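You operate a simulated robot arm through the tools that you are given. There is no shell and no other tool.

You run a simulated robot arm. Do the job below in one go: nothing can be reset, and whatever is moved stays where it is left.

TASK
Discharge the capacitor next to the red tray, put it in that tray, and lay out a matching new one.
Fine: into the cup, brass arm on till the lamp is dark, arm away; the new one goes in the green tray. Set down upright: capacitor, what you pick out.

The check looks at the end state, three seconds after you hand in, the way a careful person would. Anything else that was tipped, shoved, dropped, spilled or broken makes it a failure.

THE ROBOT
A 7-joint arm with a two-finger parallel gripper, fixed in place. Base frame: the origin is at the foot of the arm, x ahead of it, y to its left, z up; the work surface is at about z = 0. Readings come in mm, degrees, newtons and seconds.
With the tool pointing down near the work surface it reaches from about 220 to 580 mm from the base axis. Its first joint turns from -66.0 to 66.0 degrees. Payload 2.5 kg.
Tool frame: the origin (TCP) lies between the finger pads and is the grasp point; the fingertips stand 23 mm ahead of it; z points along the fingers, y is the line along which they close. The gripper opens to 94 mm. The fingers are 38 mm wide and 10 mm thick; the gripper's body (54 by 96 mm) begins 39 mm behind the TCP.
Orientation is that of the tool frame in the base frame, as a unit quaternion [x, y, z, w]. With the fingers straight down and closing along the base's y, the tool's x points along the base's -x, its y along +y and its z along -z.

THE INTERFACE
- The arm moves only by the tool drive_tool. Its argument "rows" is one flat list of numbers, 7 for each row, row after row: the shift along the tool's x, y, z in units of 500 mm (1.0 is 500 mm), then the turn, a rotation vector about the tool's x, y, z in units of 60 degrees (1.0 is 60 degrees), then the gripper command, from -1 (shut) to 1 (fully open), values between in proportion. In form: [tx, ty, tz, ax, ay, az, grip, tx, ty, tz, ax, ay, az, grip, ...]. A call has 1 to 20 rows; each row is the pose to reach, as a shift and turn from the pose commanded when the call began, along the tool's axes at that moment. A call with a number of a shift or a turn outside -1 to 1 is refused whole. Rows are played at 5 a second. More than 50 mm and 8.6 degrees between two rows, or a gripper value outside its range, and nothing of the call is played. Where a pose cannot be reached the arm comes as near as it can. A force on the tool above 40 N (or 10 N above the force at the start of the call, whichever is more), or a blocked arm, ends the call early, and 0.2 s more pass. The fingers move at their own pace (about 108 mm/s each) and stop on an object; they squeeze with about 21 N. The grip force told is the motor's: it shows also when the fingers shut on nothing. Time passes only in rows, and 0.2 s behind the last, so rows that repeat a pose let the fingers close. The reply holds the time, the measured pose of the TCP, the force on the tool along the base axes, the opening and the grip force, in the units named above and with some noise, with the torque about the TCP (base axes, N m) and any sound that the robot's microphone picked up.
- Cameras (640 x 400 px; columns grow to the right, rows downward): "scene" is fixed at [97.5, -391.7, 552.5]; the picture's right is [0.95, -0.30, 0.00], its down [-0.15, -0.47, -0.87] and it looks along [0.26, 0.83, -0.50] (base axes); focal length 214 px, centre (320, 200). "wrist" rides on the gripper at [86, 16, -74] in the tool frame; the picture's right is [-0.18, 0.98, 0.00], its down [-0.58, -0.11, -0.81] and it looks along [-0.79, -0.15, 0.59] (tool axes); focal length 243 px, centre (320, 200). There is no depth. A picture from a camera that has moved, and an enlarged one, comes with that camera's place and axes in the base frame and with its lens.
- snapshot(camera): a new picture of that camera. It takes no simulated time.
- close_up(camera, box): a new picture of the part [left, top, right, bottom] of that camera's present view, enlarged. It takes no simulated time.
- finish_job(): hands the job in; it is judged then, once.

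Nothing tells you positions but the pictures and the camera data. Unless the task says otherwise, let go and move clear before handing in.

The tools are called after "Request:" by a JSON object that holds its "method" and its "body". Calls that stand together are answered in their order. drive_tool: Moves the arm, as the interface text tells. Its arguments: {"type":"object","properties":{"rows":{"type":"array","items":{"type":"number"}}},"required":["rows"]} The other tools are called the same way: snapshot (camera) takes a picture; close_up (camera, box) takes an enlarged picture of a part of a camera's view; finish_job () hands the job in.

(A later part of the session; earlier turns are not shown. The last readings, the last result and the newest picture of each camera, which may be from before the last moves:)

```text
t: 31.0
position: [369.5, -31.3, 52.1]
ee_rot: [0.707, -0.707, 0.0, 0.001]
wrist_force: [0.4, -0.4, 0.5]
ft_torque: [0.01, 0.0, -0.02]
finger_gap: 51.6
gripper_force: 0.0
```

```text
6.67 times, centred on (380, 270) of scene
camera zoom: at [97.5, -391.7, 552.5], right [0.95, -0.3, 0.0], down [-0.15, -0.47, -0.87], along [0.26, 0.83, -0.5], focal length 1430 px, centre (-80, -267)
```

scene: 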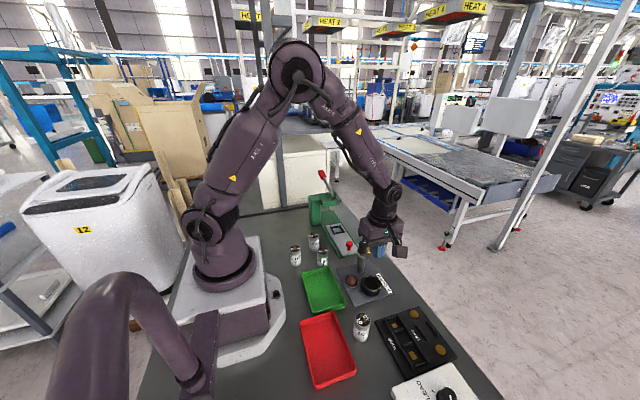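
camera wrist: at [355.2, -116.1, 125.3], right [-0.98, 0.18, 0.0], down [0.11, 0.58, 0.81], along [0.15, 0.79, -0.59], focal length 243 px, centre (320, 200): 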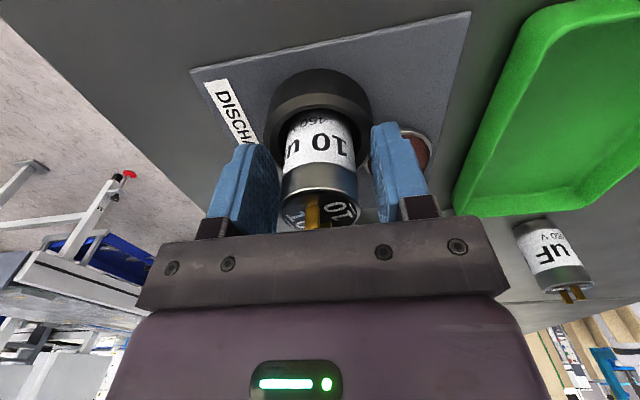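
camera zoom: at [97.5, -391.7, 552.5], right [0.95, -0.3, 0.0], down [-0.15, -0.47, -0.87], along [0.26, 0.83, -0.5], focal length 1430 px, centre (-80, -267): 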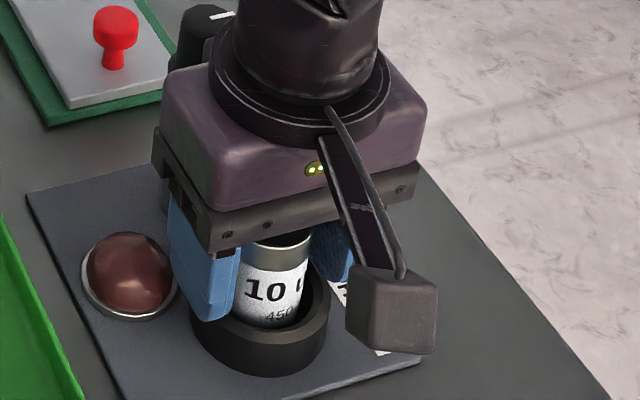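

The capacitor stands in the cup and is released. I'll rise straight up and look at the cup, lamp and brass arm.

Request:
{"method": "drive_tool", "body": {"rows": [0, 0, -0.01, 0, 0, 0, 0.1, 0, 0, -0.04, 0, 0, 0, 0.1, 0, 0, -0.09, 0, 0, 0, 0.1, 0, 0, -0.15, 0, 0, 0, 0.1, 0, 0, -0.22, 0, 0, 0, 0.1, 0, 0, -0.28, 0, 0, 0, 0.1, 0, 0, -0.28, 0, 0, 0, 0.1]}}

Request:
{"method": "snapshot", "body": {"camera": "wrist"}}

Request:
{"method": "close_up", "body": {"camera": "wrist", "box": [250, 20, 410, 140]}}

Request:
{"method": "close_up", "body": {"camera": "scene", "box": [335, 235, 415, 305]}}

```text
t: 32.6
position: [369.3, -30.2, 191.8]
ee_rot: [-0.707, 0.708, 0.0, 0.0]
wrist_force: [0.3, -0.2, 0.3]
ft_torque: [-0.05, 0.01, 0.01]
finger_gap: 51.7
gripper_force: 0.1
```

```text
taken
camera wrist: at [354.9, -116.8, 265.1], right [-0.98, 0.18, 0.0], down [0.11, 0.58, 0.81], along [0.15, 0.79, -0.59], focal length 243 px, centre (320, 200)
```

wrist: 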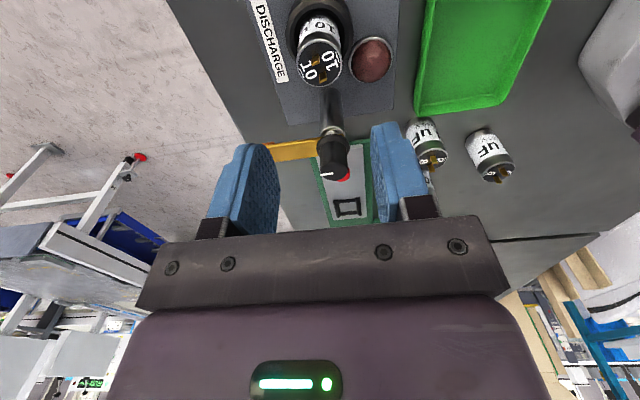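

```text
3.33 times, centred on (330, 80) of wrist
camera zoom: at [354.9, -116.8, 265.1], right [-0.98, 0.18, 0.0], down [0.11, 0.58, 0.81], along [0.15, 0.79, -0.59], focal length 809 px, centre (287, 600)
```

zoom: 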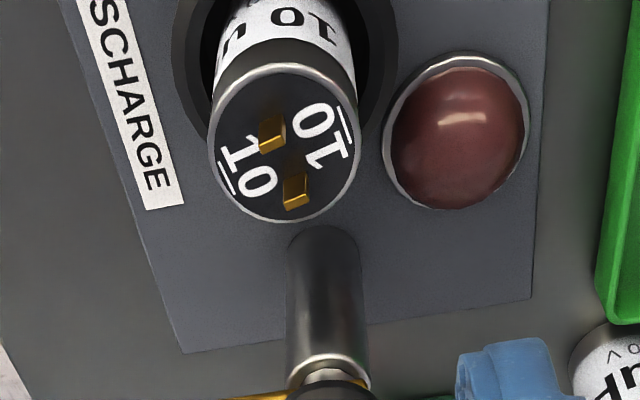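

```text
5.71 times, centred on (375, 270) of scene
camera zoom: at [97.5, -391.7, 552.5], right [0.95, -0.3, 0.0], down [-0.15, -0.47, -0.87], along [0.26, 0.83, -0.5], focal length 1226 px, centre (6, -200)
```

zoom: 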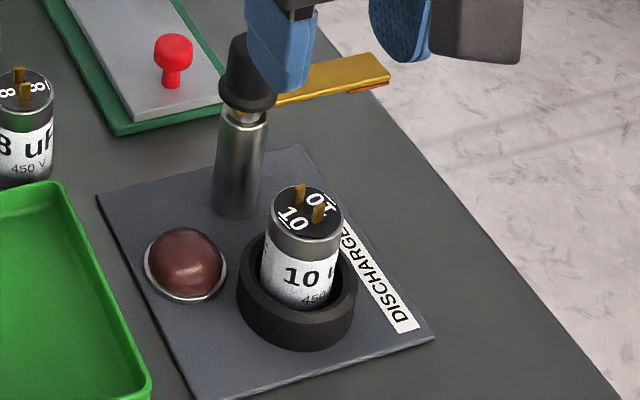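

The capacitor is upright in the cup, and the lamp is not lit yet. Now I need the exact place and height of the knob and the brass arm.

Request:
{"method": "close_up", "body": {"camera": "wrist", "box": [250, 80, 370, 190]}}

Request:
{"method": "close_up", "body": {"camera": "scene", "box": [360, 232, 410, 275]}}

```text
3.64 times, centred on (310, 135) of wrist
camera zoom: at [354.9, -116.8, 265.1], right [-0.98, 0.18, 0.0], down [0.11, 0.58, 0.81], along [0.15, 0.79, -0.59], focal length 882 px, centre (356, 436)
```

zoom: 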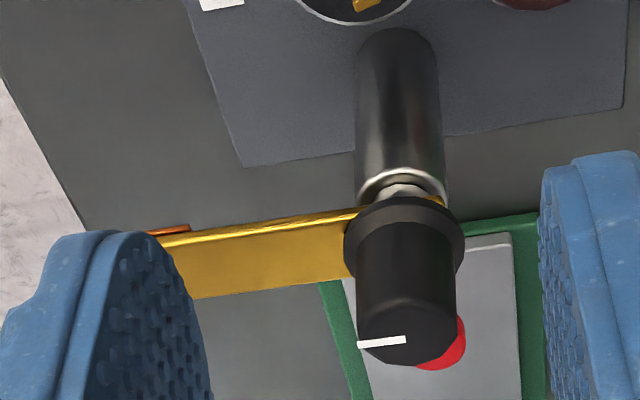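

```text
9.30 times, centred on (385, 254) of scene
camera zoom: at [97.5, -391.7, 552.5], right [0.95, -0.3, 0.0], down [-0.15, -0.47, -0.87], along [0.26, 0.83, -0.5], focal length 1995 px, centre (-285, -298)
```

zoom: 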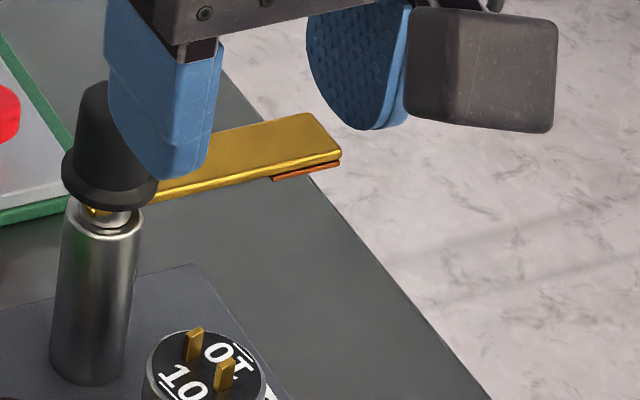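

The knob's axis is at about (370, 34), its top at about z = 124, and the brass arm below it at about z = 90 points to +x. I'll move above the knob and check the alignment.

Request:
{"method": "drive_tool", "body": {"rows": [-0.03, 0, 0, 0, 0, 0, 0.1, -0.07, 0, 0, 0, 0, 0, 0.1, -0.11, 0, 0, 0, 0, 0, 0.1, -0.13, 0, 0.01, 0, 0, 0, 0.1, -0.13, 0, 0.03, 0, 0, 0, 0.1, -0.13, 0, 0.04, 0, 0, 0, 0.1, -0.13, 0, 0.04, 0, 0, 0, 0.1]}}

Request:
{"method": "snapshot", "body": {"camera": "wrist"}}

Request:
{"method": "close_up", "body": {"camera": "wrist", "box": [240, 60, 400, 180]}}

Request:
{"method": "close_up", "body": {"camera": "scene", "box": [335, 215, 415, 295]}}

```text
t: 34.2
position: [369.1, 35.2, 171.3]
ee_rot: [-0.706, 0.708, 0.0, 0.0]
wrist_force: [-0.5, -0.3, 0.4]
ft_torque: [0.01, 0.01, -0.01]
finger_gap: 51.6
gripper_force: 0.1
```

```text
taken
camera wrist: at [354.8, -51.3, 245.1], right [-0.98, 0.18, 0.0], down [0.11, 0.58, 0.81], along [0.15, 0.79, -0.59], focal length 243 px, centre (320, 200)
```

wrist: 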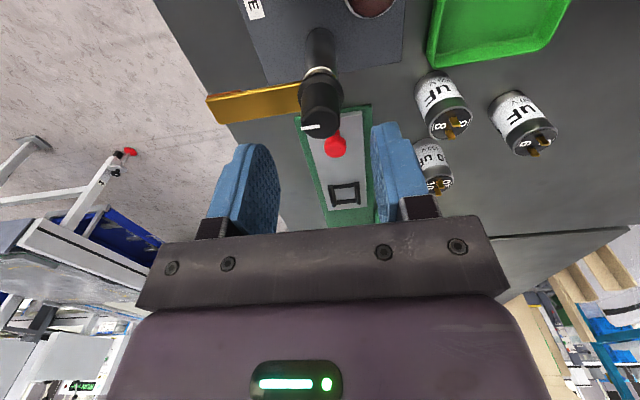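

```text
3.33 times, centred on (320, 120) of wrist
camera zoom: at [354.8, -51.3, 245.1], right [-0.98, 0.18, 0.0], down [0.11, 0.58, 0.81], along [0.15, 0.79, -0.59], focal length 809 px, centre (320, 467)
```

zoom: 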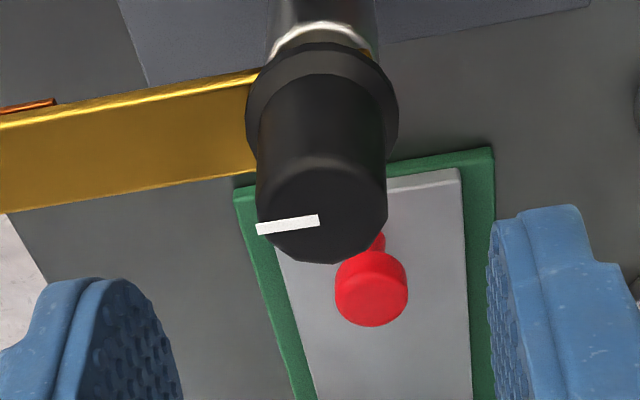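

```text
5.00 times, centred on (375, 255) of scene
camera zoom: at [97.5, -391.7, 552.5], right [0.95, -0.3, 0.0], down [-0.15, -0.47, -0.87], along [0.26, 0.83, -0.5], focal length 1072 px, centre (45, -75)
```

zoom: 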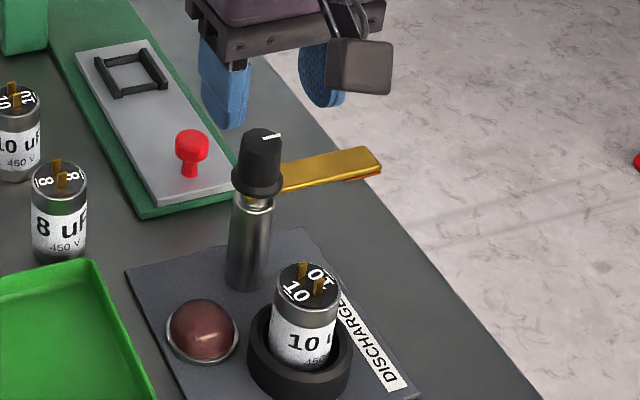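

Triangulating both views gives the knob's axis at about (371.5, 39.3) and its top at about z = 121, with the arm at about z = 85. I'll correct the position and descend around the knob, with the tips staying above its flange.

Request:
{"method": "drive_tool", "body": {"rows": [-0.0092, -0.0014, 0.01, 0, 0, 0, 0.1, -0.0092, -0.0014, 0.04, 0, 0, 0, 0.1, -0.0092, -0.0014, 0.07, 0, 0, 0, 0.1, -0.0092, -0.0014, 0.09, 0, 0, 0, 0.1, -0.0092, -0.0014, 0.102, 0, 0, 0, 0.1, -0.0092, -0.0014, 0.102, 0, 0, 0, 0.1]}}

Request:
{"method": "snapshot", "body": {"camera": "wrist"}}

Request:
{"method": "close_up", "body": {"camera": "wrist", "box": [240, 100, 400, 240]}}

Request:
{"method": "close_up", "body": {"camera": "scene", "box": [345, 225, 405, 275]}}

```text
t: 35.6
position: [370.4, 39.9, 119.8]
ee_rot: [0.707, -0.707, 0.0, 0.0]
wrist_force: [-0.8, 0.5, -0.5]
ft_torque: [0.02, -0.01, 0.02]
finger_gap: 51.7
gripper_force: 0.1
```

```text
taken
camera wrist: at [355.8, -46.7, 193.8], right [-0.98, 0.18, 0.0], down [0.11, 0.58, 0.81], along [0.15, 0.79, -0.59], focal length 243 px, centre (320, 200)
```

wrist: 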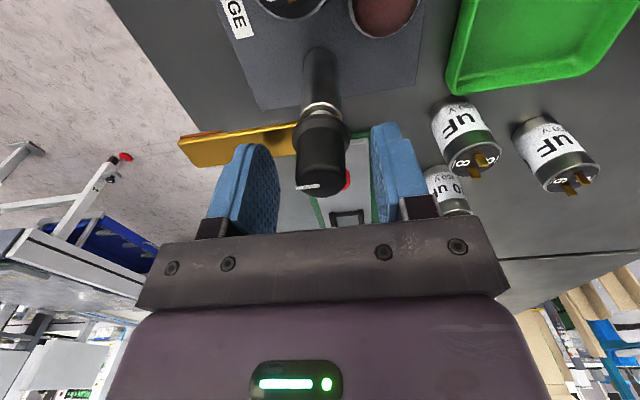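

```text
2.86 times, centred on (320, 170) of wrist
camera zoom: at [355.8, -46.7, 193.8], right [-0.98, 0.18, 0.0], down [0.11, 0.58, 0.81], along [0.15, 0.79, -0.59], focal length 693 px, centre (320, 286)
```

zoom: 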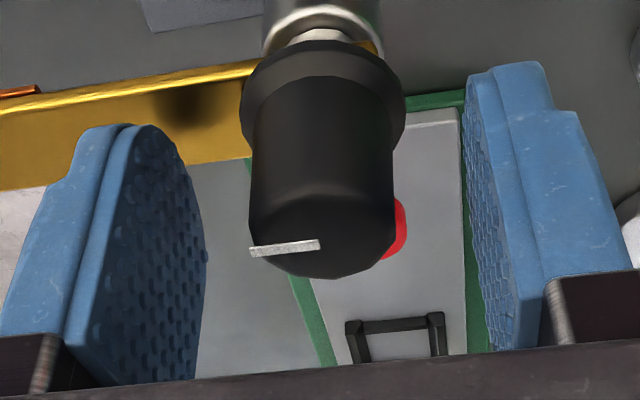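

```text
8.00 times, centred on (375, 250) of scene
camera zoom: at [97.5, -391.7, 552.5], right [0.95, -0.3, 0.0], down [-0.15, -0.47, -0.87], along [0.26, 0.83, -0.5], focal length 1716 px, centre (-120, -200)
```

zoom: 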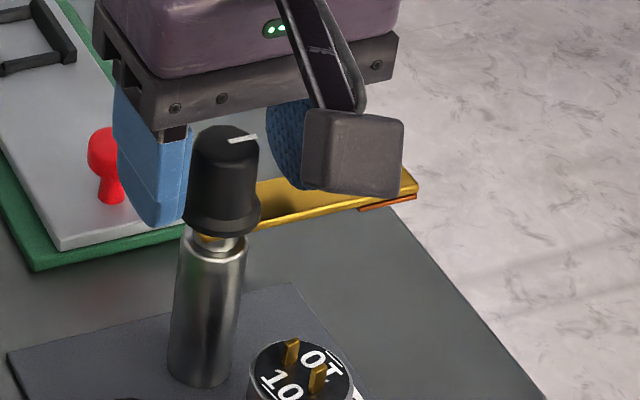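

The fingers straddle the knob with their tips above the flange. I'll close on the knob.

Request:
{"method": "drive_tool", "body": {"rows": [0, 0, 0, 0, 0, 0, -0.1, 0, 0, 0, 0, 0, 0, -0.3, 0, 0, 0, 0, 0, 0, -1, 0, 0, 0, 0, 0, 0, -1, 0, 0, 0, 0, 0, 0, -1]}}

Request:
{"method": "close_up", "body": {"camera": "wrist", "box": [240, 100, 400, 240]}}

Request:
{"method": "close_up", "body": {"camera": "scene", "box": [335, 225, 415, 305]}}

```text
t: 36.8
position: [369.2, 40.1, 120.8]
ee_rot: [0.707, -0.707, -0.001, 0.0]
wrist_force: [-7.8, 0.6, 3.9]
ft_torque: [0.01, -0.5, -0.01]
finger_gap: 26.0
gripper_force: 44.9
```

```text
2.86 times, centred on (320, 170) of wrist
camera zoom: at [355.4, -46.6, 193.9], right [-0.98, 0.18, 0.0], down [0.11, 0.58, 0.81], along [0.15, 0.79, -0.59], focal length 693 px, centre (320, 286)
```

zoom: 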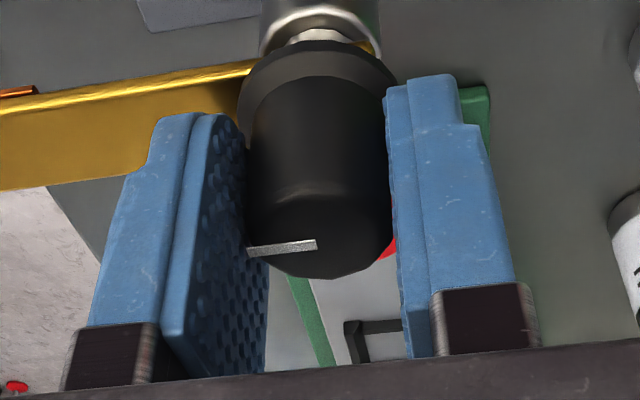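

```text
5.00 times, centred on (375, 265) of scene
camera zoom: at [97.4, -391.7, 552.5], right [0.95, -0.3, 0.0], down [-0.15, -0.47, -0.87], along [0.26, 0.83, -0.5], focal length 1072 px, centre (45, -125)
```

zoom: 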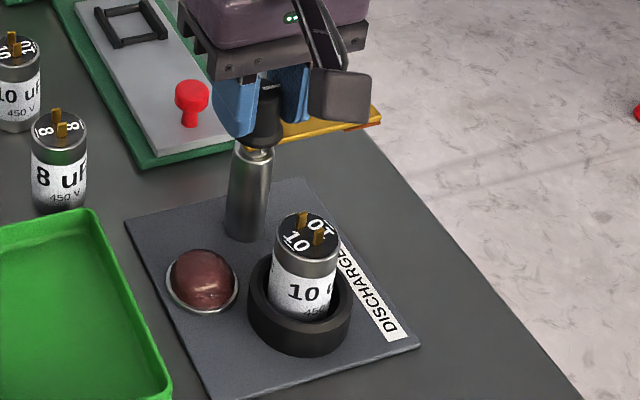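

The knob is held, with a side force of about -8 N in x. I'll ease the arm about 1 mm to -x to relieve it before turning.

Request:
{"method": "drive_tool", "body": {"rows": [0, 0.001, 0, 0, 0, 0, -1, 0, 0.002, 0, 0, 0, 0, -1, 0, 0.002, 0, 0, 0, 0, -1]}}

```text
t: 37.6
position: [369.7, 39.8, 119.4]
ee_rot: [0.707, -0.707, 0.0, 0.0]
wrist_force: [12.9, 4.2, -19.4]
ft_torque: [-1.07, 0.5, -0.02]
finger_gap: 25.7
gripper_force: 45.2
```

The side force flipped, so the neutral point lies in between. I'll go back about 0.6 mm.

Request:
{"method": "drive_tool", "body": {"rows": [0, -0.0006, 0, 0, 0, 0, -1, 0, -0.0012, 0, 0, 0, 0, -1, 0, -0.0012, 0, 0, 0, 0, -1]}}

```text
t: 38.4
position: [369.9, 40.9, 120.5]
ee_rot: [-0.706, 0.708, 0.0, 0.0]
wrist_force: [0.4, -1.0, -9.3]
ft_torque: [1.28, -0.57, -0.03]
finger_gap: 25.7
gripper_force: 45.3
```

The side force is now near zero. I'll turn the knob the first 15 degrees clockwise, seen from above, and check.

Request:
{"method": "drive_tool", "body": {"rows": [0, 0, 0, 0, 0, 0.0625, -1, 0, 0, 0, 0, 0, 0.125, -1, 0, 0, 0, 0, 0, 0.1875, -1, 0, 0, 0, 0, 0, 0.25, -1, 0, 0, 0, 0, 0, 0.25, -1]}}

Request:
{"method": "close_up", "body": {"camera": "scene", "box": [335, 225, 415, 305]}}

Request:
{"method": "snapshot", "body": {"camera": "wrist"}}

```text
t: 39.6
position: [370.5, 39.3, 119.7]
ee_rot: [-0.609, 0.794, 0.001, 0.0]
wrist_force: [3.0, 2.6, -11.0]
ft_torque: [-1.35, -0.18, -0.01]
finger_gap: 25.7
gripper_force: 44.4
```

```text
5.00 times, centred on (375, 265) of scene
camera zoom: at [97.5, -391.7, 552.5], right [0.95, -0.3, 0.0], down [-0.15, -0.47, -0.87], along [0.26, 0.83, -0.5], focal length 1072 px, centre (45, -125)
```

zoom: 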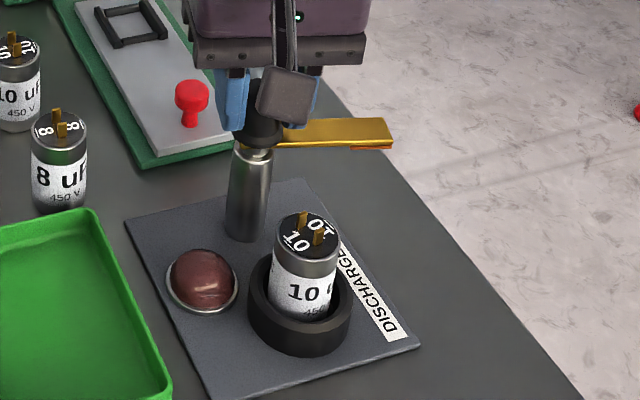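

```text
taken
camera wrist: at [333.5, -39.4, 194.0], right [-0.9, 0.43, 0.0], down [0.26, 0.53, 0.81], along [0.35, 0.73, -0.59], focal length 243 px, centre (320, 200)
```

wrist: 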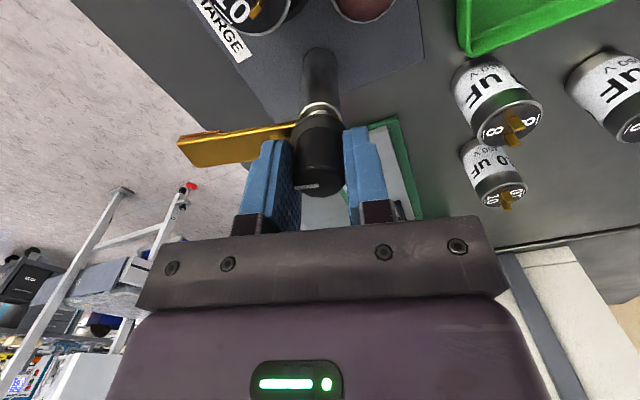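

The brass arm follows the knob. I'll turn on by 45 degrees and then check the clearance to the terminals.

Request:
{"method": "drive_tool", "body": {"rows": [0, 0, 0, 0, 0, 0.09, -1, 0, 0, 0, 0, 0, 0.18, -1, 0, 0, 0, 0, 0, 0.27, -1, 0, 0, 0, 0, 0, 0.36, -1, 0, 0, 0, 0, 0, 0.45, -1, 0, 0, 0, 0, 0, 0.54, -1, 0, 0, 0, 0, 0, 0.63, -1, 0, 0, 0, 0, 0, 0.7, -1, 0, 0, 0, 0, 0, 0.75, -1, 0, 0, 0, 0, 0, 0.75, -1]}}

Request:
{"method": "close_up", "body": {"camera": "scene", "box": [335, 225, 415, 305]}}

Request:
{"method": "snapshot", "body": {"camera": "wrist"}}

```text
t: 41.8
position: [371.0, 39.6, 120.3]
ee_rot: [-0.258, 0.966, 0.0, 0.0]
wrist_force: [-3.3, 2.8, -9.3]
ft_torque: [-0.77, 0.26, -0.02]
finger_gap: 25.9
gripper_force: 44.5
```

```text
5.00 times, centred on (375, 265) of scene
camera zoom: at [97.5, -391.7, 552.5], right [0.95, -0.3, 0.0], down [-0.15, -0.47, -0.87], along [0.26, 0.83, -0.5], focal length 1072 px, centre (45, -125)
```

zoom: 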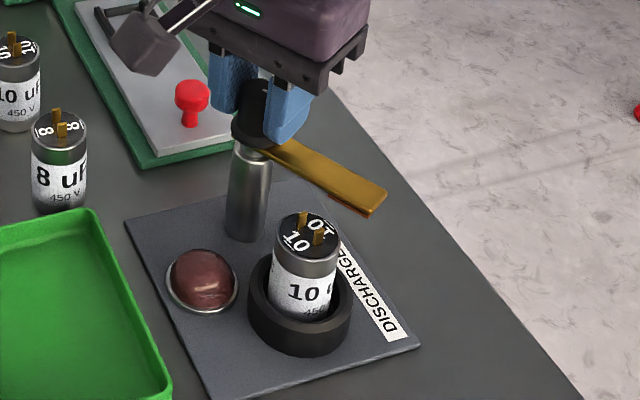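

```text
taken
camera wrist: at [288.5, 10.9, 194.1], right [-0.33, 0.94, 0.0], down [0.56, 0.2, 0.81], along [0.76, 0.27, -0.59], focal length 243 px, centre (320, 200)
```

wrist: 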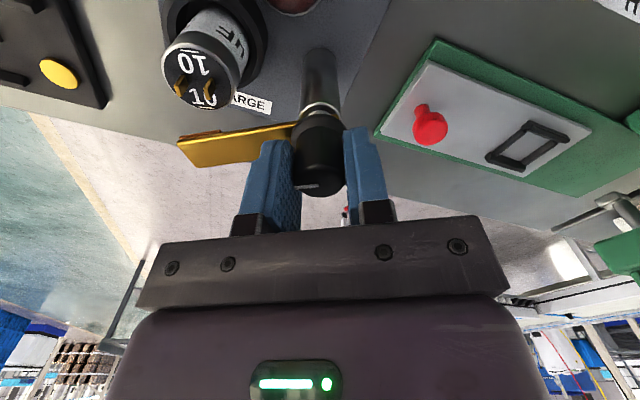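

The arm is at about -60 degrees, 30 degrees short of the cup. I'll look at the height of the contact pad against the terminals before closing in.

Request:
{"method": "close_up", "body": {"camera": "wrist", "box": [140, 60, 300, 180]}}

Request:
{"method": "close_up", "body": {"camera": "scene", "box": [375, 245, 420, 290]}}

```text
3.33 times, centred on (220, 120) of wrist
camera zoom: at [288.5, 10.9, 194.1], right [-0.33, 0.94, 0.0], down [0.56, 0.2, 0.81], along [0.76, 0.27, -0.59], focal length 809 px, centre (653, 467)
```

zoom: 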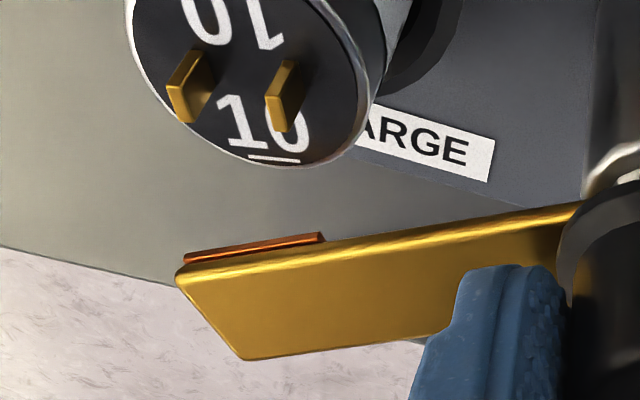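

```text
8.89 times, centred on (398, 268) of scene
camera zoom: at [97.5, -391.7, 552.5], right [0.95, -0.3, 0.0], down [-0.15, -0.47, -0.87], along [0.26, 0.83, -0.5], focal length 1906 px, centre (-369, -400)
```

zoom: 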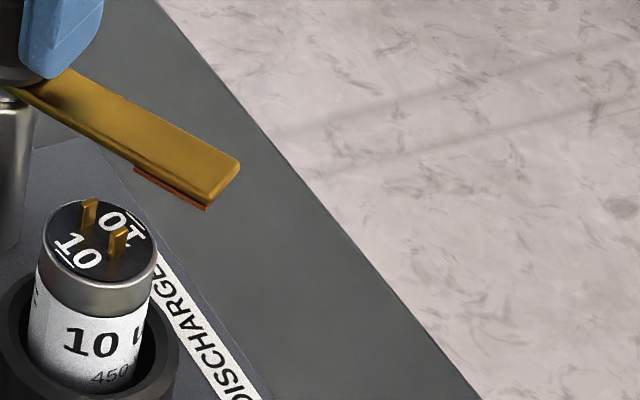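

By triangulation the contact pad's underside is at about z = 80–81 and the terminal tops are at about 79, so it should just pass over them. I'll turn the rest slowly and watch the forces and the lamp.

Request:
{"method": "drive_tool", "body": {"rows": [0, 0, 0, 0, 0, 0.04, -1, 0, 0, 0, 0, 0, 0.08, -1, 0, 0, 0, 0, 0, 0.12, -1, 0, 0, 0, 0, 0, 0.16, -1, 0, 0, 0, 0, 0, 0.2, -1, 0, 0, 0, 0, 0, 0.24, -1, 0, 0, 0, 0, 0, 0.24, -1]}}

Request:
{"method": "close_up", "body": {"camera": "scene", "box": [335, 225, 415, 305]}}

Request:
{"method": "close_up", "body": {"camera": "wrist", "box": [120, 0, 360, 180]}}

```text
t: 43.4
position: [368.6, 39.8, 120.0]
ee_rot: [-0.136, 0.991, -0.001, -0.001]
wrist_force: [-9.9, 4.9, -2.9]
ft_torque: [-0.63, 0.72, 0.02]
finger_gap: 25.7
gripper_force: 45.3
```

```text
5.00 times, centred on (375, 265) of scene
camera zoom: at [97.5, -391.7, 552.5], right [0.95, -0.3, 0.0], down [-0.15, -0.47, -0.87], along [0.26, 0.83, -0.5], focal length 1072 px, centre (45, -125)
```

zoom: 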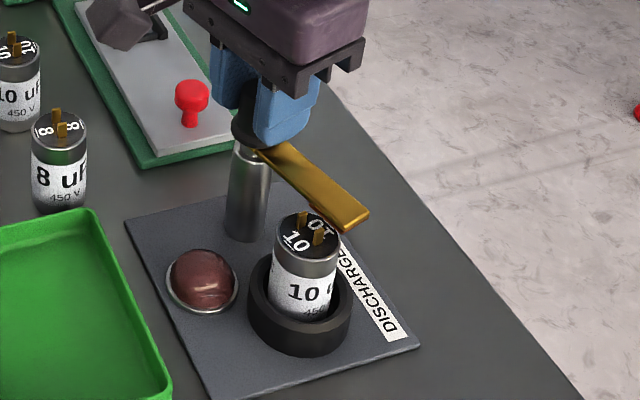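

```text
2.22 times, centred on (240, 90) of wrist
camera zoom: at [283.8, 32.5, 194.1], right [-0.09, 1.0, 0.0], down [0.59, 0.05, 0.81], along [0.8, 0.07, -0.59], focal length 539 px, centre (498, 444)
```

zoom: 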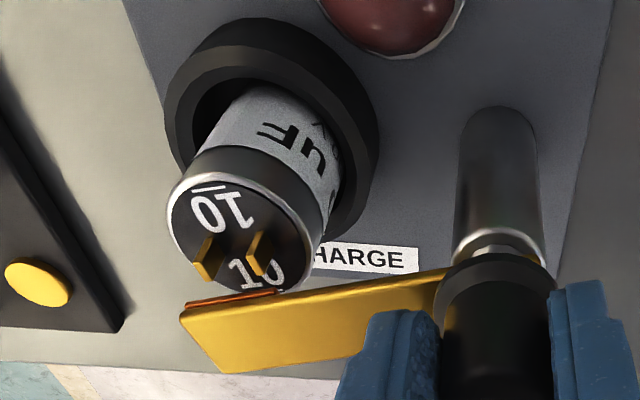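

The pad's edge is about to reach the terminals and the lamp is still dark. I'll continue in small steps.

Request:
{"method": "drive_tool", "body": {"rows": [0, 0, 0, 0, 0, 0.025, -1, 0, 0, 0, 0, 0, 0.05, -1, 0, 0, 0, 0, 0, 0.075, -1, 0, 0, 0, 0, 0, 0.1, -1, 0, 0, 0, 0, 0, 0.125, -1, 0, 0, 0, 0, 0, 0.15, -1]}}

Request:
{"method": "close_up", "body": {"camera": "scene", "box": [335, 225, 415, 305]}}

Request:
{"method": "close_up", "body": {"camera": "wrist", "box": [120, 0, 360, 180]}}

```text
t: 44.8
position: [369.3, 40.0, 120.9]
ee_rot: [-0.058, 0.998, 0.0, -0.001]
wrist_force: [-17.1, 9.1, -2.4]
ft_torque: [-0.38, -0.55, -0.02]
finger_gap: 25.7
gripper_force: 45.3
```

```text
5.00 times, centred on (375, 265) of scene
camera zoom: at [97.5, -391.7, 552.5], right [0.95, -0.3, 0.0], down [-0.15, -0.47, -0.87], along [0.26, 0.83, -0.5], focal length 1072 px, centre (45, -125)
```

zoom: 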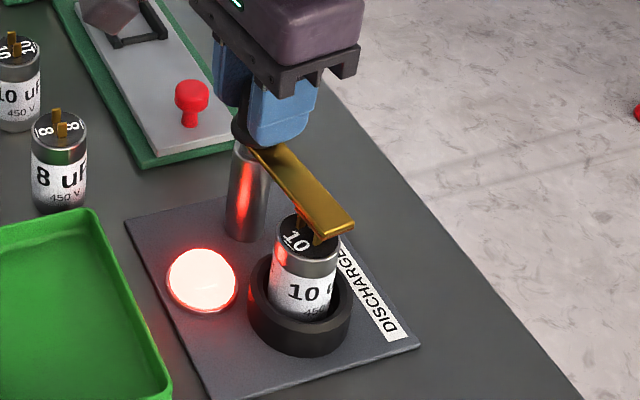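

```text
2.22 times, centred on (240, 90) of wrist
camera zoom: at [283.7, 46.3, 194.1], right [0.07, 1.0, 0.0], down [0.59, -0.04, 0.81], along [0.8, -0.06, -0.59], focal length 539 px, centre (498, 444)
```

zoom: 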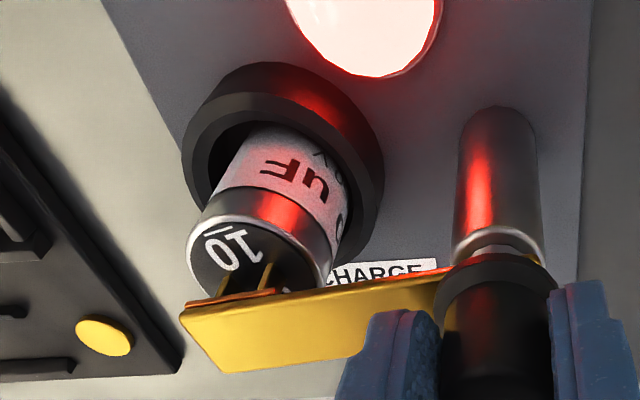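

The lamp is lit, so the pad bridges the terminals and the capacitor is discharging. I'll hold here, ease the side force a little, and wait.

Request:
{"method": "drive_tool", "body": {"rows": [0.0007, 0.0004, 0, 0, 0, 0, -1, 0.0014, 0.0008, 0, 0, 0, 0, -1, 0.0014, 0.0008, 0, 0, 0, 0, -1, 0.0014, 0.0008, 0, 0, 0, 0, -1, 0.0014, 0.0008, 0, 0, 0, 0, -1, 0.0014, 0.0008, 0, 0, 0, 0, -1, 0.0014, 0.0008, 0, 0, 0, 0, -1, 0.0014, 0.0008, 0, 0, 0, 0, -1, 0.0014, 0.0008, 0, 0, 0, 0, -1, 0.0014, 0.0008, 0, 0, 0, 0, -1]}}

Request:
{"method": "close_up", "body": {"camera": "scene", "box": [335, 225, 415, 305]}}

```text
t: 47.0
position: [369.4, 39.3, 120.4]
ee_rot: [-0.057, 0.998, 0.0, 0.002]
wrist_force: [3.6, 10.1, -22.8]
ft_torque: [-0.41, -0.59, -0.03]
finger_gap: 26.0
gripper_force: 45.4
```

```text
5.00 times, centred on (375, 265) of scene
camera zoom: at [97.6, -391.7, 552.5], right [0.95, -0.3, 0.0], down [-0.15, -0.47, -0.87], along [0.26, 0.83, -0.5], focal length 1072 px, centre (45, -125)
```

zoom: 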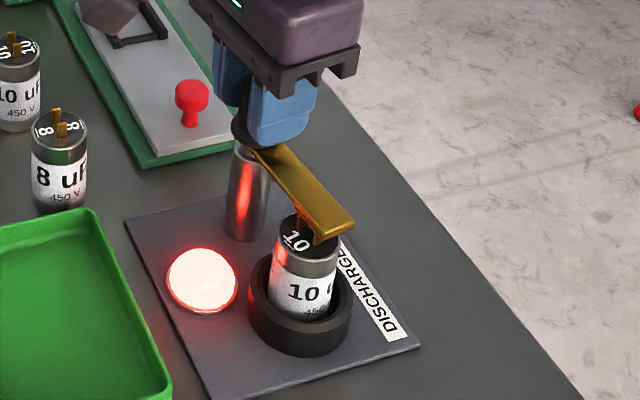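

The lamp is still bright. I'll keep holding and look again.

Request:
{"method": "drive_tool", "body": {"rows": [0, 0, 0, 0, 0, 0, -1, 0, 0, 0, 0, 0, 0, -1, 0, 0, 0, 0, 0, 0, -1, 0, 0, 0, 0, 0, 0, -1, 0, 0, 0, 0, 0, 0, -1, 0, 0, 0, 0, 0, 0, -1, 0, 0, 0, 0, 0, 0, -1, 0, 0, 0, 0, 0, 0, -1, 0, 0, 0, 0, 0, 0, -1, 0, 0, 0, 0, 0, 0, -1, 0, 0, 0, 0, 0, 0, -1, 0, 0, 0, 0, 0, 0, -1, 0, 0, 0, 0, 0, 0, -1, 0, 0, 0, 0, 0, 0, -1, 0, 0, 0, 0, 0, 0, -1]}}

Request:
{"method": "close_up", "body": {"camera": "scene", "box": [335, 225, 415, 305]}}

```text
t: 50.2
position: [369.9, 39.9, 122.2]
ee_rot: [-0.058, 0.998, 0.0, 0.0]
wrist_force: [14.1, 9.8, -26.1]
ft_torque: [-0.5, -0.05, -0.03]
finger_gap: 25.7
gripper_force: 44.6
```

```text
5.00 times, centred on (375, 265) of scene
camera zoom: at [97.6, -391.7, 552.5], right [0.95, -0.3, 0.0], down [-0.15, -0.47, -0.87], along [0.26, 0.83, -0.5], focal length 1072 px, centre (45, -125)
```

zoom: 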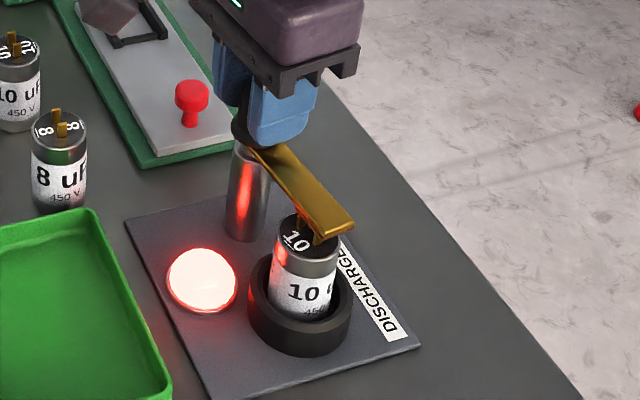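

The lamp is still bright and the forces on the knob have drifted a bit. I'll ease the pose slightly towards neutral and keep holding.

Request:
{"method": "drive_tool", "body": {"rows": [-0.0005, 0.0003, 0.0007, 0, 0, 0, -1, -0.0009, 0.0006, 0.0014, 0, 0, 0, -1, -0.0009, 0.0006, 0.0014, 0, 0, 0, -1, -0.0009, 0.0006, 0.0014, 0, 0, 0, -1, -0.0009, 0.0006, 0.0014, 0, 0, 0, -1, -0.0009, 0.0006, 0.0014, 0, 0, 0, -1, -0.0009, 0.0006, 0.0014, 0, 0, 0, -1, -0.0009, 0.0006, 0.0014, 0, 0, 0, -1, -0.0009, 0.0006, 0.0014, 0, 0, 0, -1, -0.0009, 0.0006, 0.0014, 0, 0, 0, -1]}}

Request:
{"method": "close_up", "body": {"camera": "scene", "box": [335, 225, 415, 305]}}

```text
t: 52.4
position: [369.0, 40.8, 120.5]
ee_rot: [-0.057, 0.998, 0.0, 0.0]
wrist_force: [-10.8, -1.5, 30.8]
ft_torque: [0.49, 0.25, 0.01]
finger_gap: 25.8
gripper_force: 45.0
```

```text
5.00 times, centred on (375, 265) of scene
camera zoom: at [97.4, -391.7, 552.5], right [0.95, -0.3, 0.0], down [-0.15, -0.47, -0.87], along [0.26, 0.83, -0.5], focal length 1072 px, centre (45, -125)
```

zoom: 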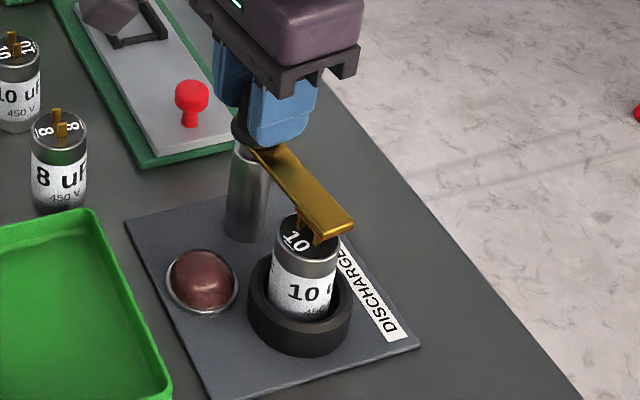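

The lamp is dark now. To be sure the capacitor is really empty and contact was not just lost, I'll ease the vertical force, turn the arm a few degrees further over the terminals, and look again.

Request:
{"method": "drive_tool", "body": {"rows": [0.0002, 0, -0.0005, 0, 0, 0.01, -1, 0.0004, 0, -0.0008, 0, 0, 0.03, -1, 0.0004, 0, -0.0008, 0, 0, 0.05, -1, 0.0004, 0, -0.0008, 0, 0, 0.07, -1, 0.0004, 0, -0.0008, 0, 0, 0.07, -1]}}

Request:
{"method": "close_up", "body": {"camera": "scene", "box": [335, 225, 415, 305]}}

Request:
{"method": "close_up", "body": {"camera": "wrist", "box": [120, 0, 360, 180]}}

```text
t: 53.6
position: [370.2, 39.6, 119.5]
ee_rot: [-0.02, 1.0, 0.0, 0.0]
wrist_force: [1.2, -4.4, 12.0]
ft_torque: [0.31, 0.87, -0.06]
finger_gap: 25.8
gripper_force: 44.5
```

```text
5.00 times, centred on (375, 265) of scene
camera zoom: at [97.4, -391.7, 552.5], right [0.95, -0.3, 0.0], down [-0.15, -0.47, -0.87], along [0.26, 0.83, -0.5], focal length 1072 px, centre (45, -125)
```

zoom: 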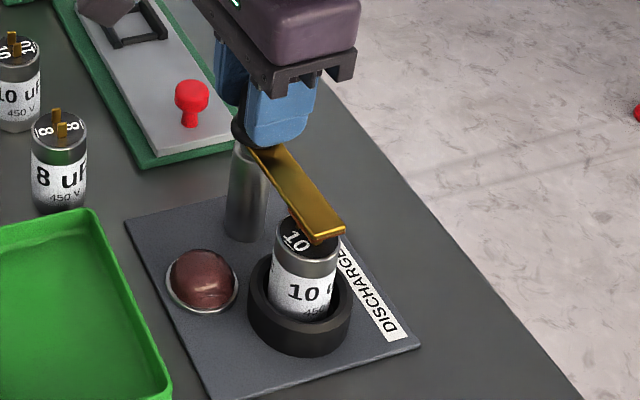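

```text
2.22 times, centred on (240, 90) of wrist
camera zoom: at [284.3, 52.8, 193.8], right [0.14, 0.99, 0.0], down [0.58, -0.08, 0.81], along [0.8, -0.12, -0.59], focal length 539 px, centre (498, 444)
```

zoom: 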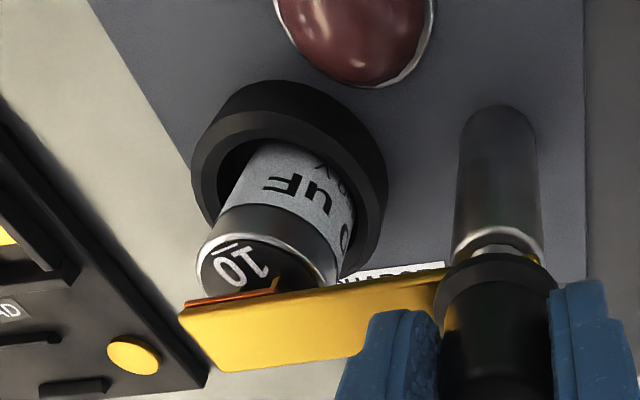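

The lamp stays dark with the pad squarely on the terminals, so the capacitor is discharged. I'll turn the arm back away.

Request:
{"method": "drive_tool", "body": {"rows": [0, 0, 0, 0, 0, -0.04, -1, 0, 0, 0, 0, 0, -0.1, -1, 0, 0, 0, 0, 0, -0.18, -1, 0, 0, 0, 0, 0, -0.27, -1, 0, 0, 0, 0, 0, -0.36, -1, 0, 0, 0, 0, 0, -0.45, -1, 0, 0, 0, 0, 0, -0.54, -1, 0, 0, 0, 0, 0, -0.63, -1, 0, 0, 0, 0, 0, -0.72, -1, 0, 0, 0, 0, 0, -0.75, -1, 0, 0, 0, 0, 0, -0.75, -1]}}

Request:
{"method": "close_up", "body": {"camera": "scene", "box": [335, 225, 415, 305]}}

```text
t: 56.0
position: [370.1, 39.9, 120.9]
ee_rot: [-0.402, 0.916, 0.0, 0.0]
wrist_force: [3.9, -8.4, -8.6]
ft_torque: [0.57, -1.01, 0.01]
finger_gap: 26.0
gripper_force: 44.8
```

```text
5.00 times, centred on (375, 265) of scene
camera zoom: at [97.5, -391.7, 552.5], right [0.95, -0.3, 0.0], down [-0.15, -0.47, -0.87], along [0.26, 0.83, -0.5], focal length 1072 px, centre (45, -125)
```

zoom: 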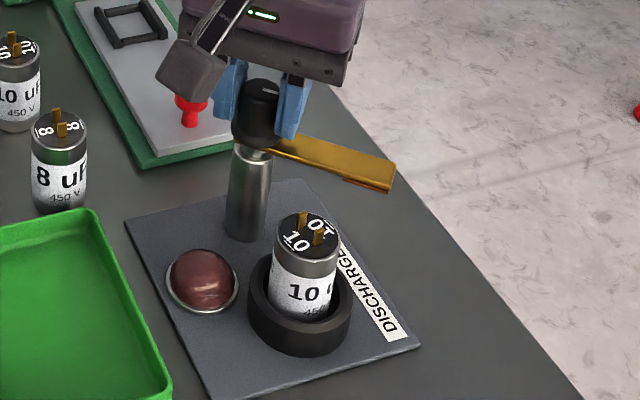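

The arm swung back 45 degrees and the capacitor stands untouched. I'll turn the remaining part to where the arm was at the start.

Request:
{"method": "drive_tool", "body": {"rows": [0, 0, 0, 0, 0, -0.06, -1, 0, 0, 0, 0, 0, -0.14, -1, 0, 0, 0, 0, 0, -0.23, -1, 0, 0, 0, 0, 0, -0.32, -1, 0, 0, 0, 0, 0, -0.41, -1, 0, 0, 0, 0, 0, -0.5, -1, 0, 0, 0, 0, 0, -0.59, -1, 0, 0, 0, 0, 0, -0.67, -1, 0, 0, 0, 0, 0, -0.71, -1, 0, 0, 0, 0, 0, -0.71, -1]}}

Request:
{"method": "close_up", "body": {"camera": "scene", "box": [335, 225, 415, 305]}}

```text
t: 58.2
position: [370.7, 39.4, 120.8]
ee_rot: [0.707, -0.707, 0.0, 0.0]
wrist_force: [15.0, -10.0, -13.9]
ft_torque: [-1.25, 0.38, 0.03]
finger_gap: 25.8
gripper_force: 44.9
```

```text
5.00 times, centred on (375, 265) of scene
camera zoom: at [97.5, -391.7, 552.5], right [0.95, -0.3, 0.0], down [-0.15, -0.47, -0.87], along [0.26, 0.83, -0.5], focal length 1072 px, centre (45, -125)
```

zoom: 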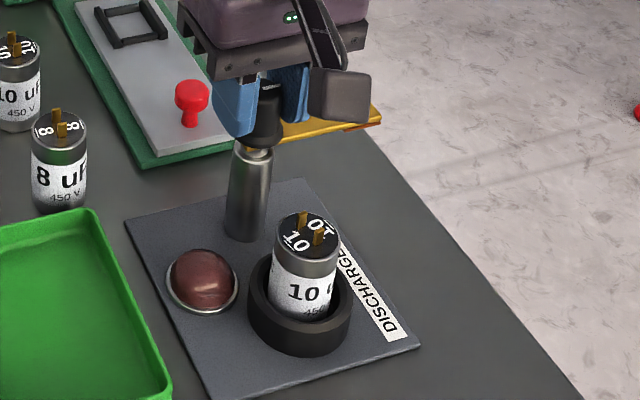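

The brass arm is back where it was. I'll open the fingers and rise clear of the knob.

Request:
{"method": "drive_tool", "body": {"rows": [0, 0, 0, 0, 0, 0, -0.2, 0, 0, 0, 0, 0, 0, 0.1, 0, 0, 0, 0, 0, 0, 0.1, 0, 0, -0.01, 0, 0, 0, 0.1, 0, 0, -0.04, 0, 0, 0, 0.1, 0, 0, -0.09, 0, 0, 0, 0.1, 0, 0, -0.14, 0, 0, 0, 0.1, 0, 0, -0.14, 0, 0, 0, 0.1]}}

Request:
{"method": "snapshot", "body": {"camera": "wrist"}}

Request:
{"method": "close_up", "body": {"camera": "scene", "box": [335, 225, 415, 305]}}

```text
t: 60.0
position: [369.5, 39.9, 189.2]
ee_rot: [0.707, -0.707, 0.001, -0.001]
wrist_force: [-0.6, -0.4, 0.2]
ft_torque: [0.03, 0.0, 0.0]
finger_gap: 51.5
gripper_force: 0.0
```

```text
taken
camera wrist: at [355.2, -46.3, 264.3], right [-0.98, 0.18, 0.0], down [0.11, 0.58, 0.81], along [0.15, 0.79, -0.59], focal length 243 px, centre (320, 200)
```

wrist: 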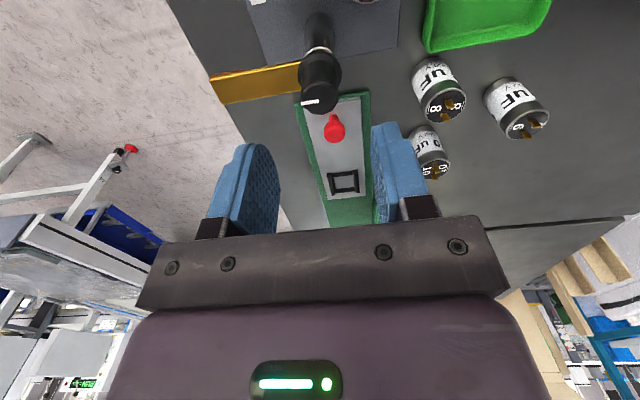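

```text
5.00 times, centred on (375, 265) of scene
camera zoom: at [97.5, -391.7, 552.5], right [0.95, -0.3, 0.0], down [-0.15, -0.47, -0.87], along [0.26, 0.83, -0.5], focal length 1072 px, centre (45, -125)
```

zoom: 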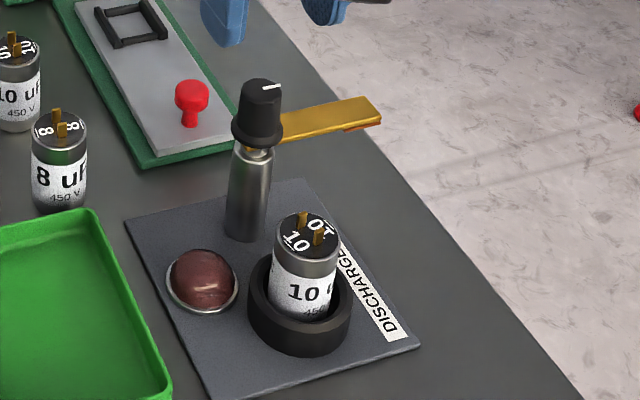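

The arm is away, the lamp is dark and the capacitor is still upright. I'll move back over the cup and part way down to check alignment.

Request:
{"method": "drive_tool", "body": {"rows": [0.03, 0, 0, 0, 0, 0, 0.28, 0.08, 0, 0, 0, 0, 0, 0.28, 0.12, -0.0005, 0, 0, 0, 0, 0.28, 0.1354, -0.001, 0.02, 0, 0, 0, 0.28, 0.1354, -0.001, 0.07, 0, 0, 0, 0.28, 0.1354, -0.001, 0.12, 0, 0, 0, 0.28, 0.1354, -0.001, 0.14, 0, 0, 0, 0.28, 0.1354, -0.001, 0.14, 0, 0, 0, 0.28]}}

Request:
{"method": "close_up", "body": {"camera": "wrist", "box": [240, 40, 400, 160]}}

Request:
{"method": "snapshot", "body": {"camera": "wrist"}}

```text
t: 61.8
position: [369.0, -28.6, 121.1]
ee_rot: [0.707, -0.707, 0.001, 0.0]
wrist_force: [0.5, -0.8, 0.3]
ft_torque: [0.0, -0.02, -0.01]
finger_gap: 60.2
gripper_force: 0.1
```

```text
3.33 times, centred on (320, 100) of wrist
camera zoom: at [355.3, -113.9, 193.4], right [-0.98, 0.18, 0.0], down [0.11, 0.58, 0.81], along [0.15, 0.79, -0.59], focal length 809 px, centre (320, 533)
```

zoom: 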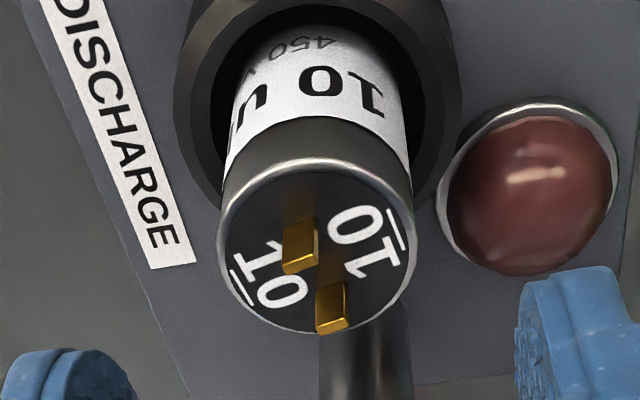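

```text
taken
camera wrist: at [355.3, -113.9, 193.4], right [-0.98, 0.18, 0.0], down [0.11, 0.58, 0.81], along [0.15, 0.79, -0.59], focal length 243 px, centre (320, 200)
```

wrist: 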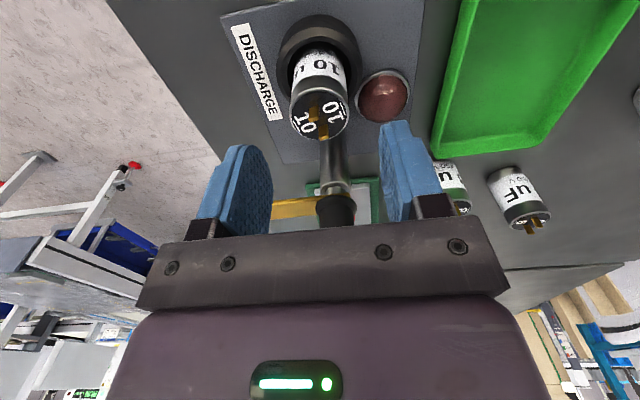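

Fingers and capacitor are aligned within 1 mm. I'll narrow the opening to 46 mm to stay clear of the lamp, descend, and grip.

Request:
{"method": "drive_tool", "body": {"rows": [0, 0, 0, 0, 0, 0, -0.02, 0, 0, 0.02, 0, 0, 0, -0.02, 0, 0, 0.06, 0, 0, 0, -0.02, 0, 0, 0.1, 0, 0, 0, -0.02, 0, 0, 0.125, 0, 0, 0, -0.02, 0, 0, 0.1338, 0, 0, 0, -0.02, 0, 0, 0.1338, 0, 0, 0, -0.02]}}

Request:
{"method": "snapshot", "body": {"camera": "wrist"}}

Request:
{"method": "close_up", "body": {"camera": "scene", "box": [340, 240, 420, 300]}}

```text
t: 63.4
position: [370.2, -27.7, 53.5]
ee_rot: [-0.707, 0.708, 0.0, 0.0]
wrist_force: [0.3, 0.4, -0.3]
ft_torque: [0.0, 0.0, 0.0]
finger_gap: 46.2
gripper_force: 0.1
```

```text
taken
camera wrist: at [355.8, -113.4, 126.6], right [-0.98, 0.18, 0.0], down [0.11, 0.58, 0.81], along [0.15, 0.79, -0.59], focal length 243 px, centre (320, 200)
```

wrist: 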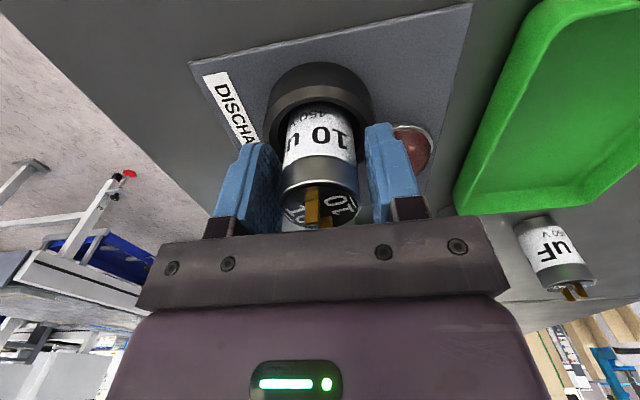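

```text
6.67 times, centred on (380, 270) of scene
camera zoom: at [97.5, -391.7, 552.5], right [0.95, -0.3, 0.0], down [-0.15, -0.47, -0.87], along [0.26, 0.83, -0.5], focal length 1430 px, centre (-80, -267)
```

zoom: 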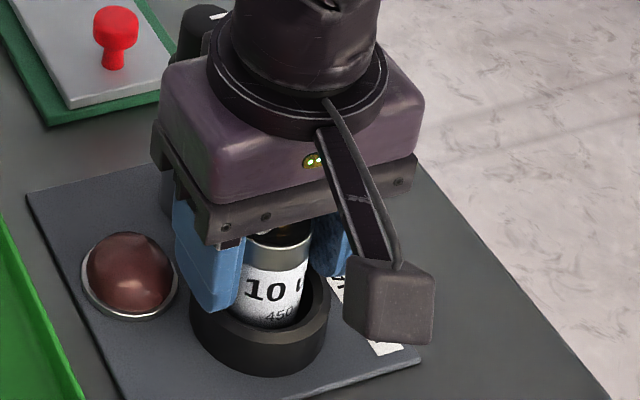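

The fingers straddle the capacitor above the cup rim. I'll close, then lift slowly.

Request:
{"method": "drive_tool", "body": {"rows": [0, 0, 0, 0, 0, 0, -0.15, 0, 0, 0, 0, 0, 0, -0.3, 0, 0, 0, 0, 0, 0, -1, 0, 0, 0, 0, 0, 0, -1, 0, 0, 0, 0, 0, 0, -1, 0, 0, -0.001, 0, 0, 0, -1, 0, 0, -0.002, 0, 0, 0, -1, 0, 0, -0.004, 0, 0, 0, -1, 0, 0, -0.006, 0, 0, 0, -1, 0, 0, -0.008, 0, 0, 0, -1]}}

Request:
{"method": "close_up", "body": {"camera": "wrist", "box": [240, 80, 400, 240]}}

```text
t: 65.6
position: [371.3, -28.1, 56.8]
ee_rot: [0.708, -0.707, 0.001, 0.0]
wrist_force: [0.1, -1.3, -1.0]
ft_torque: [0.03, 0.04, 0.0]
finger_gap: 34.8
gripper_force: 21.3
```

```text
2.50 times, centred on (320, 160) of wrist
camera zoom: at [355.5, -113.7, 131.1], right [-0.98, 0.18, 0.0], down [0.11, 0.58, 0.81], along [0.15, 0.79, -0.59], focal length 606 px, centre (320, 300)
```

zoom: 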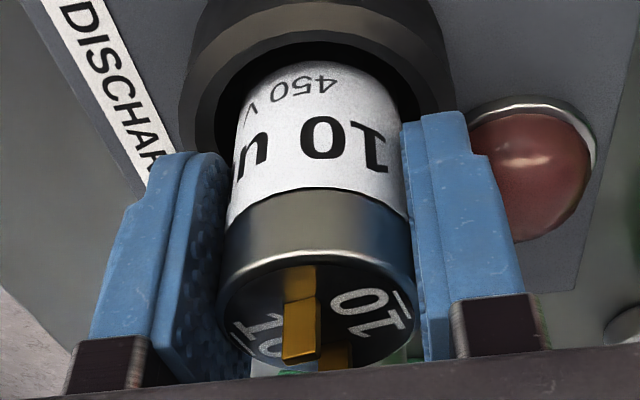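

The grip holds at 34.8 mm. I'll continue the slow lift and check for slip.

Request:
{"method": "drive_tool", "body": {"rows": [0, 0, -0.001, 0, 0, 0, -1, 0, 0, -0.003, 0, 0, 0, -1, 0, 0, -0.006, 0, 0, 0, -1, 0, 0, -0.01, 0, 0, 0, -1, 0, 0, -0.014, 0, 0, 0, -1, 0, 0, -0.018, 0, 0, 0, -1, 0, 0, -0.022, 0, 0, 0, -1, 0, 0, -0.026, 0, 0, 0, -1, 0, 0, -0.03, 0, 0, 0, -1, 0, 0, -0.034, 0, 0, 0, -1, 0, 0, -0.038, 0, 0, 0, -1, 0, 0, -0.042, 0, 0, 0, -1, 0, 0, -0.046, 0, 0, 0, -1, 0, 0, -0.05, 0, 0, 0, -1, 0, 0, -0.054, 0, 0, 0, -1, 0, 0, -0.058, 0, 0, 0, -1, 0, 0, -0.061, 0, 0, 0, -1, 0, 0, -0.063, 0, 0, 0, -1, 0, 0, -0.064, 0, 0, 0, -1]}}

Request:
{"method": "close_up", "body": {"camera": "wrist", "box": [240, 80, 400, 240]}}

Request:
{"method": "close_up", "body": {"camera": "scene", "box": [330, 220, 420, 300]}}

```text
t: 69.6
position: [370.4, -26.5, 90.4]
ee_rot: [-0.707, 0.707, 0.0, -0.001]
wrist_force: [-0.2, 0.1, -0.4]
ft_torque: [0.02, -0.04, -0.01]
finger_gap: 34.0
gripper_force: 21.2
```

```text
2.50 times, centred on (320, 160) of wrist
camera zoom: at [355.5, -113.6, 162.9], right [-0.98, 0.18, 0.0], down [0.11, 0.58, 0.81], along [0.15, 0.79, -0.59], focal length 606 px, centre (320, 300)
```

zoom: 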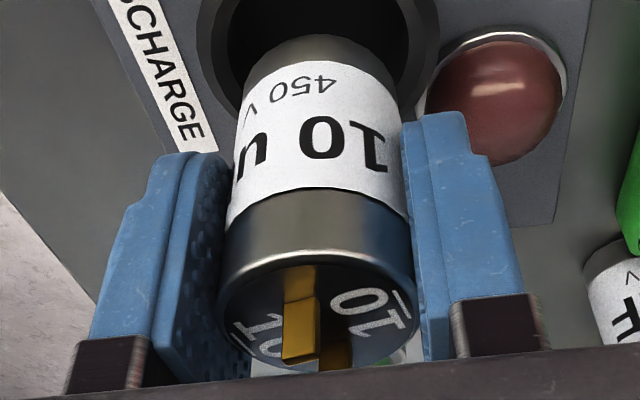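

```text
5.00 times, centred on (375, 260) of scene
camera zoom: at [97.5, -391.7, 552.5], right [0.95, -0.3, 0.0], down [-0.15, -0.47, -0.87], along [0.26, 0.83, -0.5], focal length 1072 px, centre (45, -100)
```

zoom: 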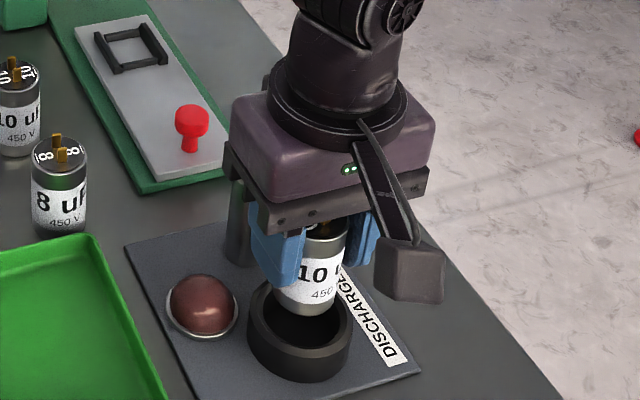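

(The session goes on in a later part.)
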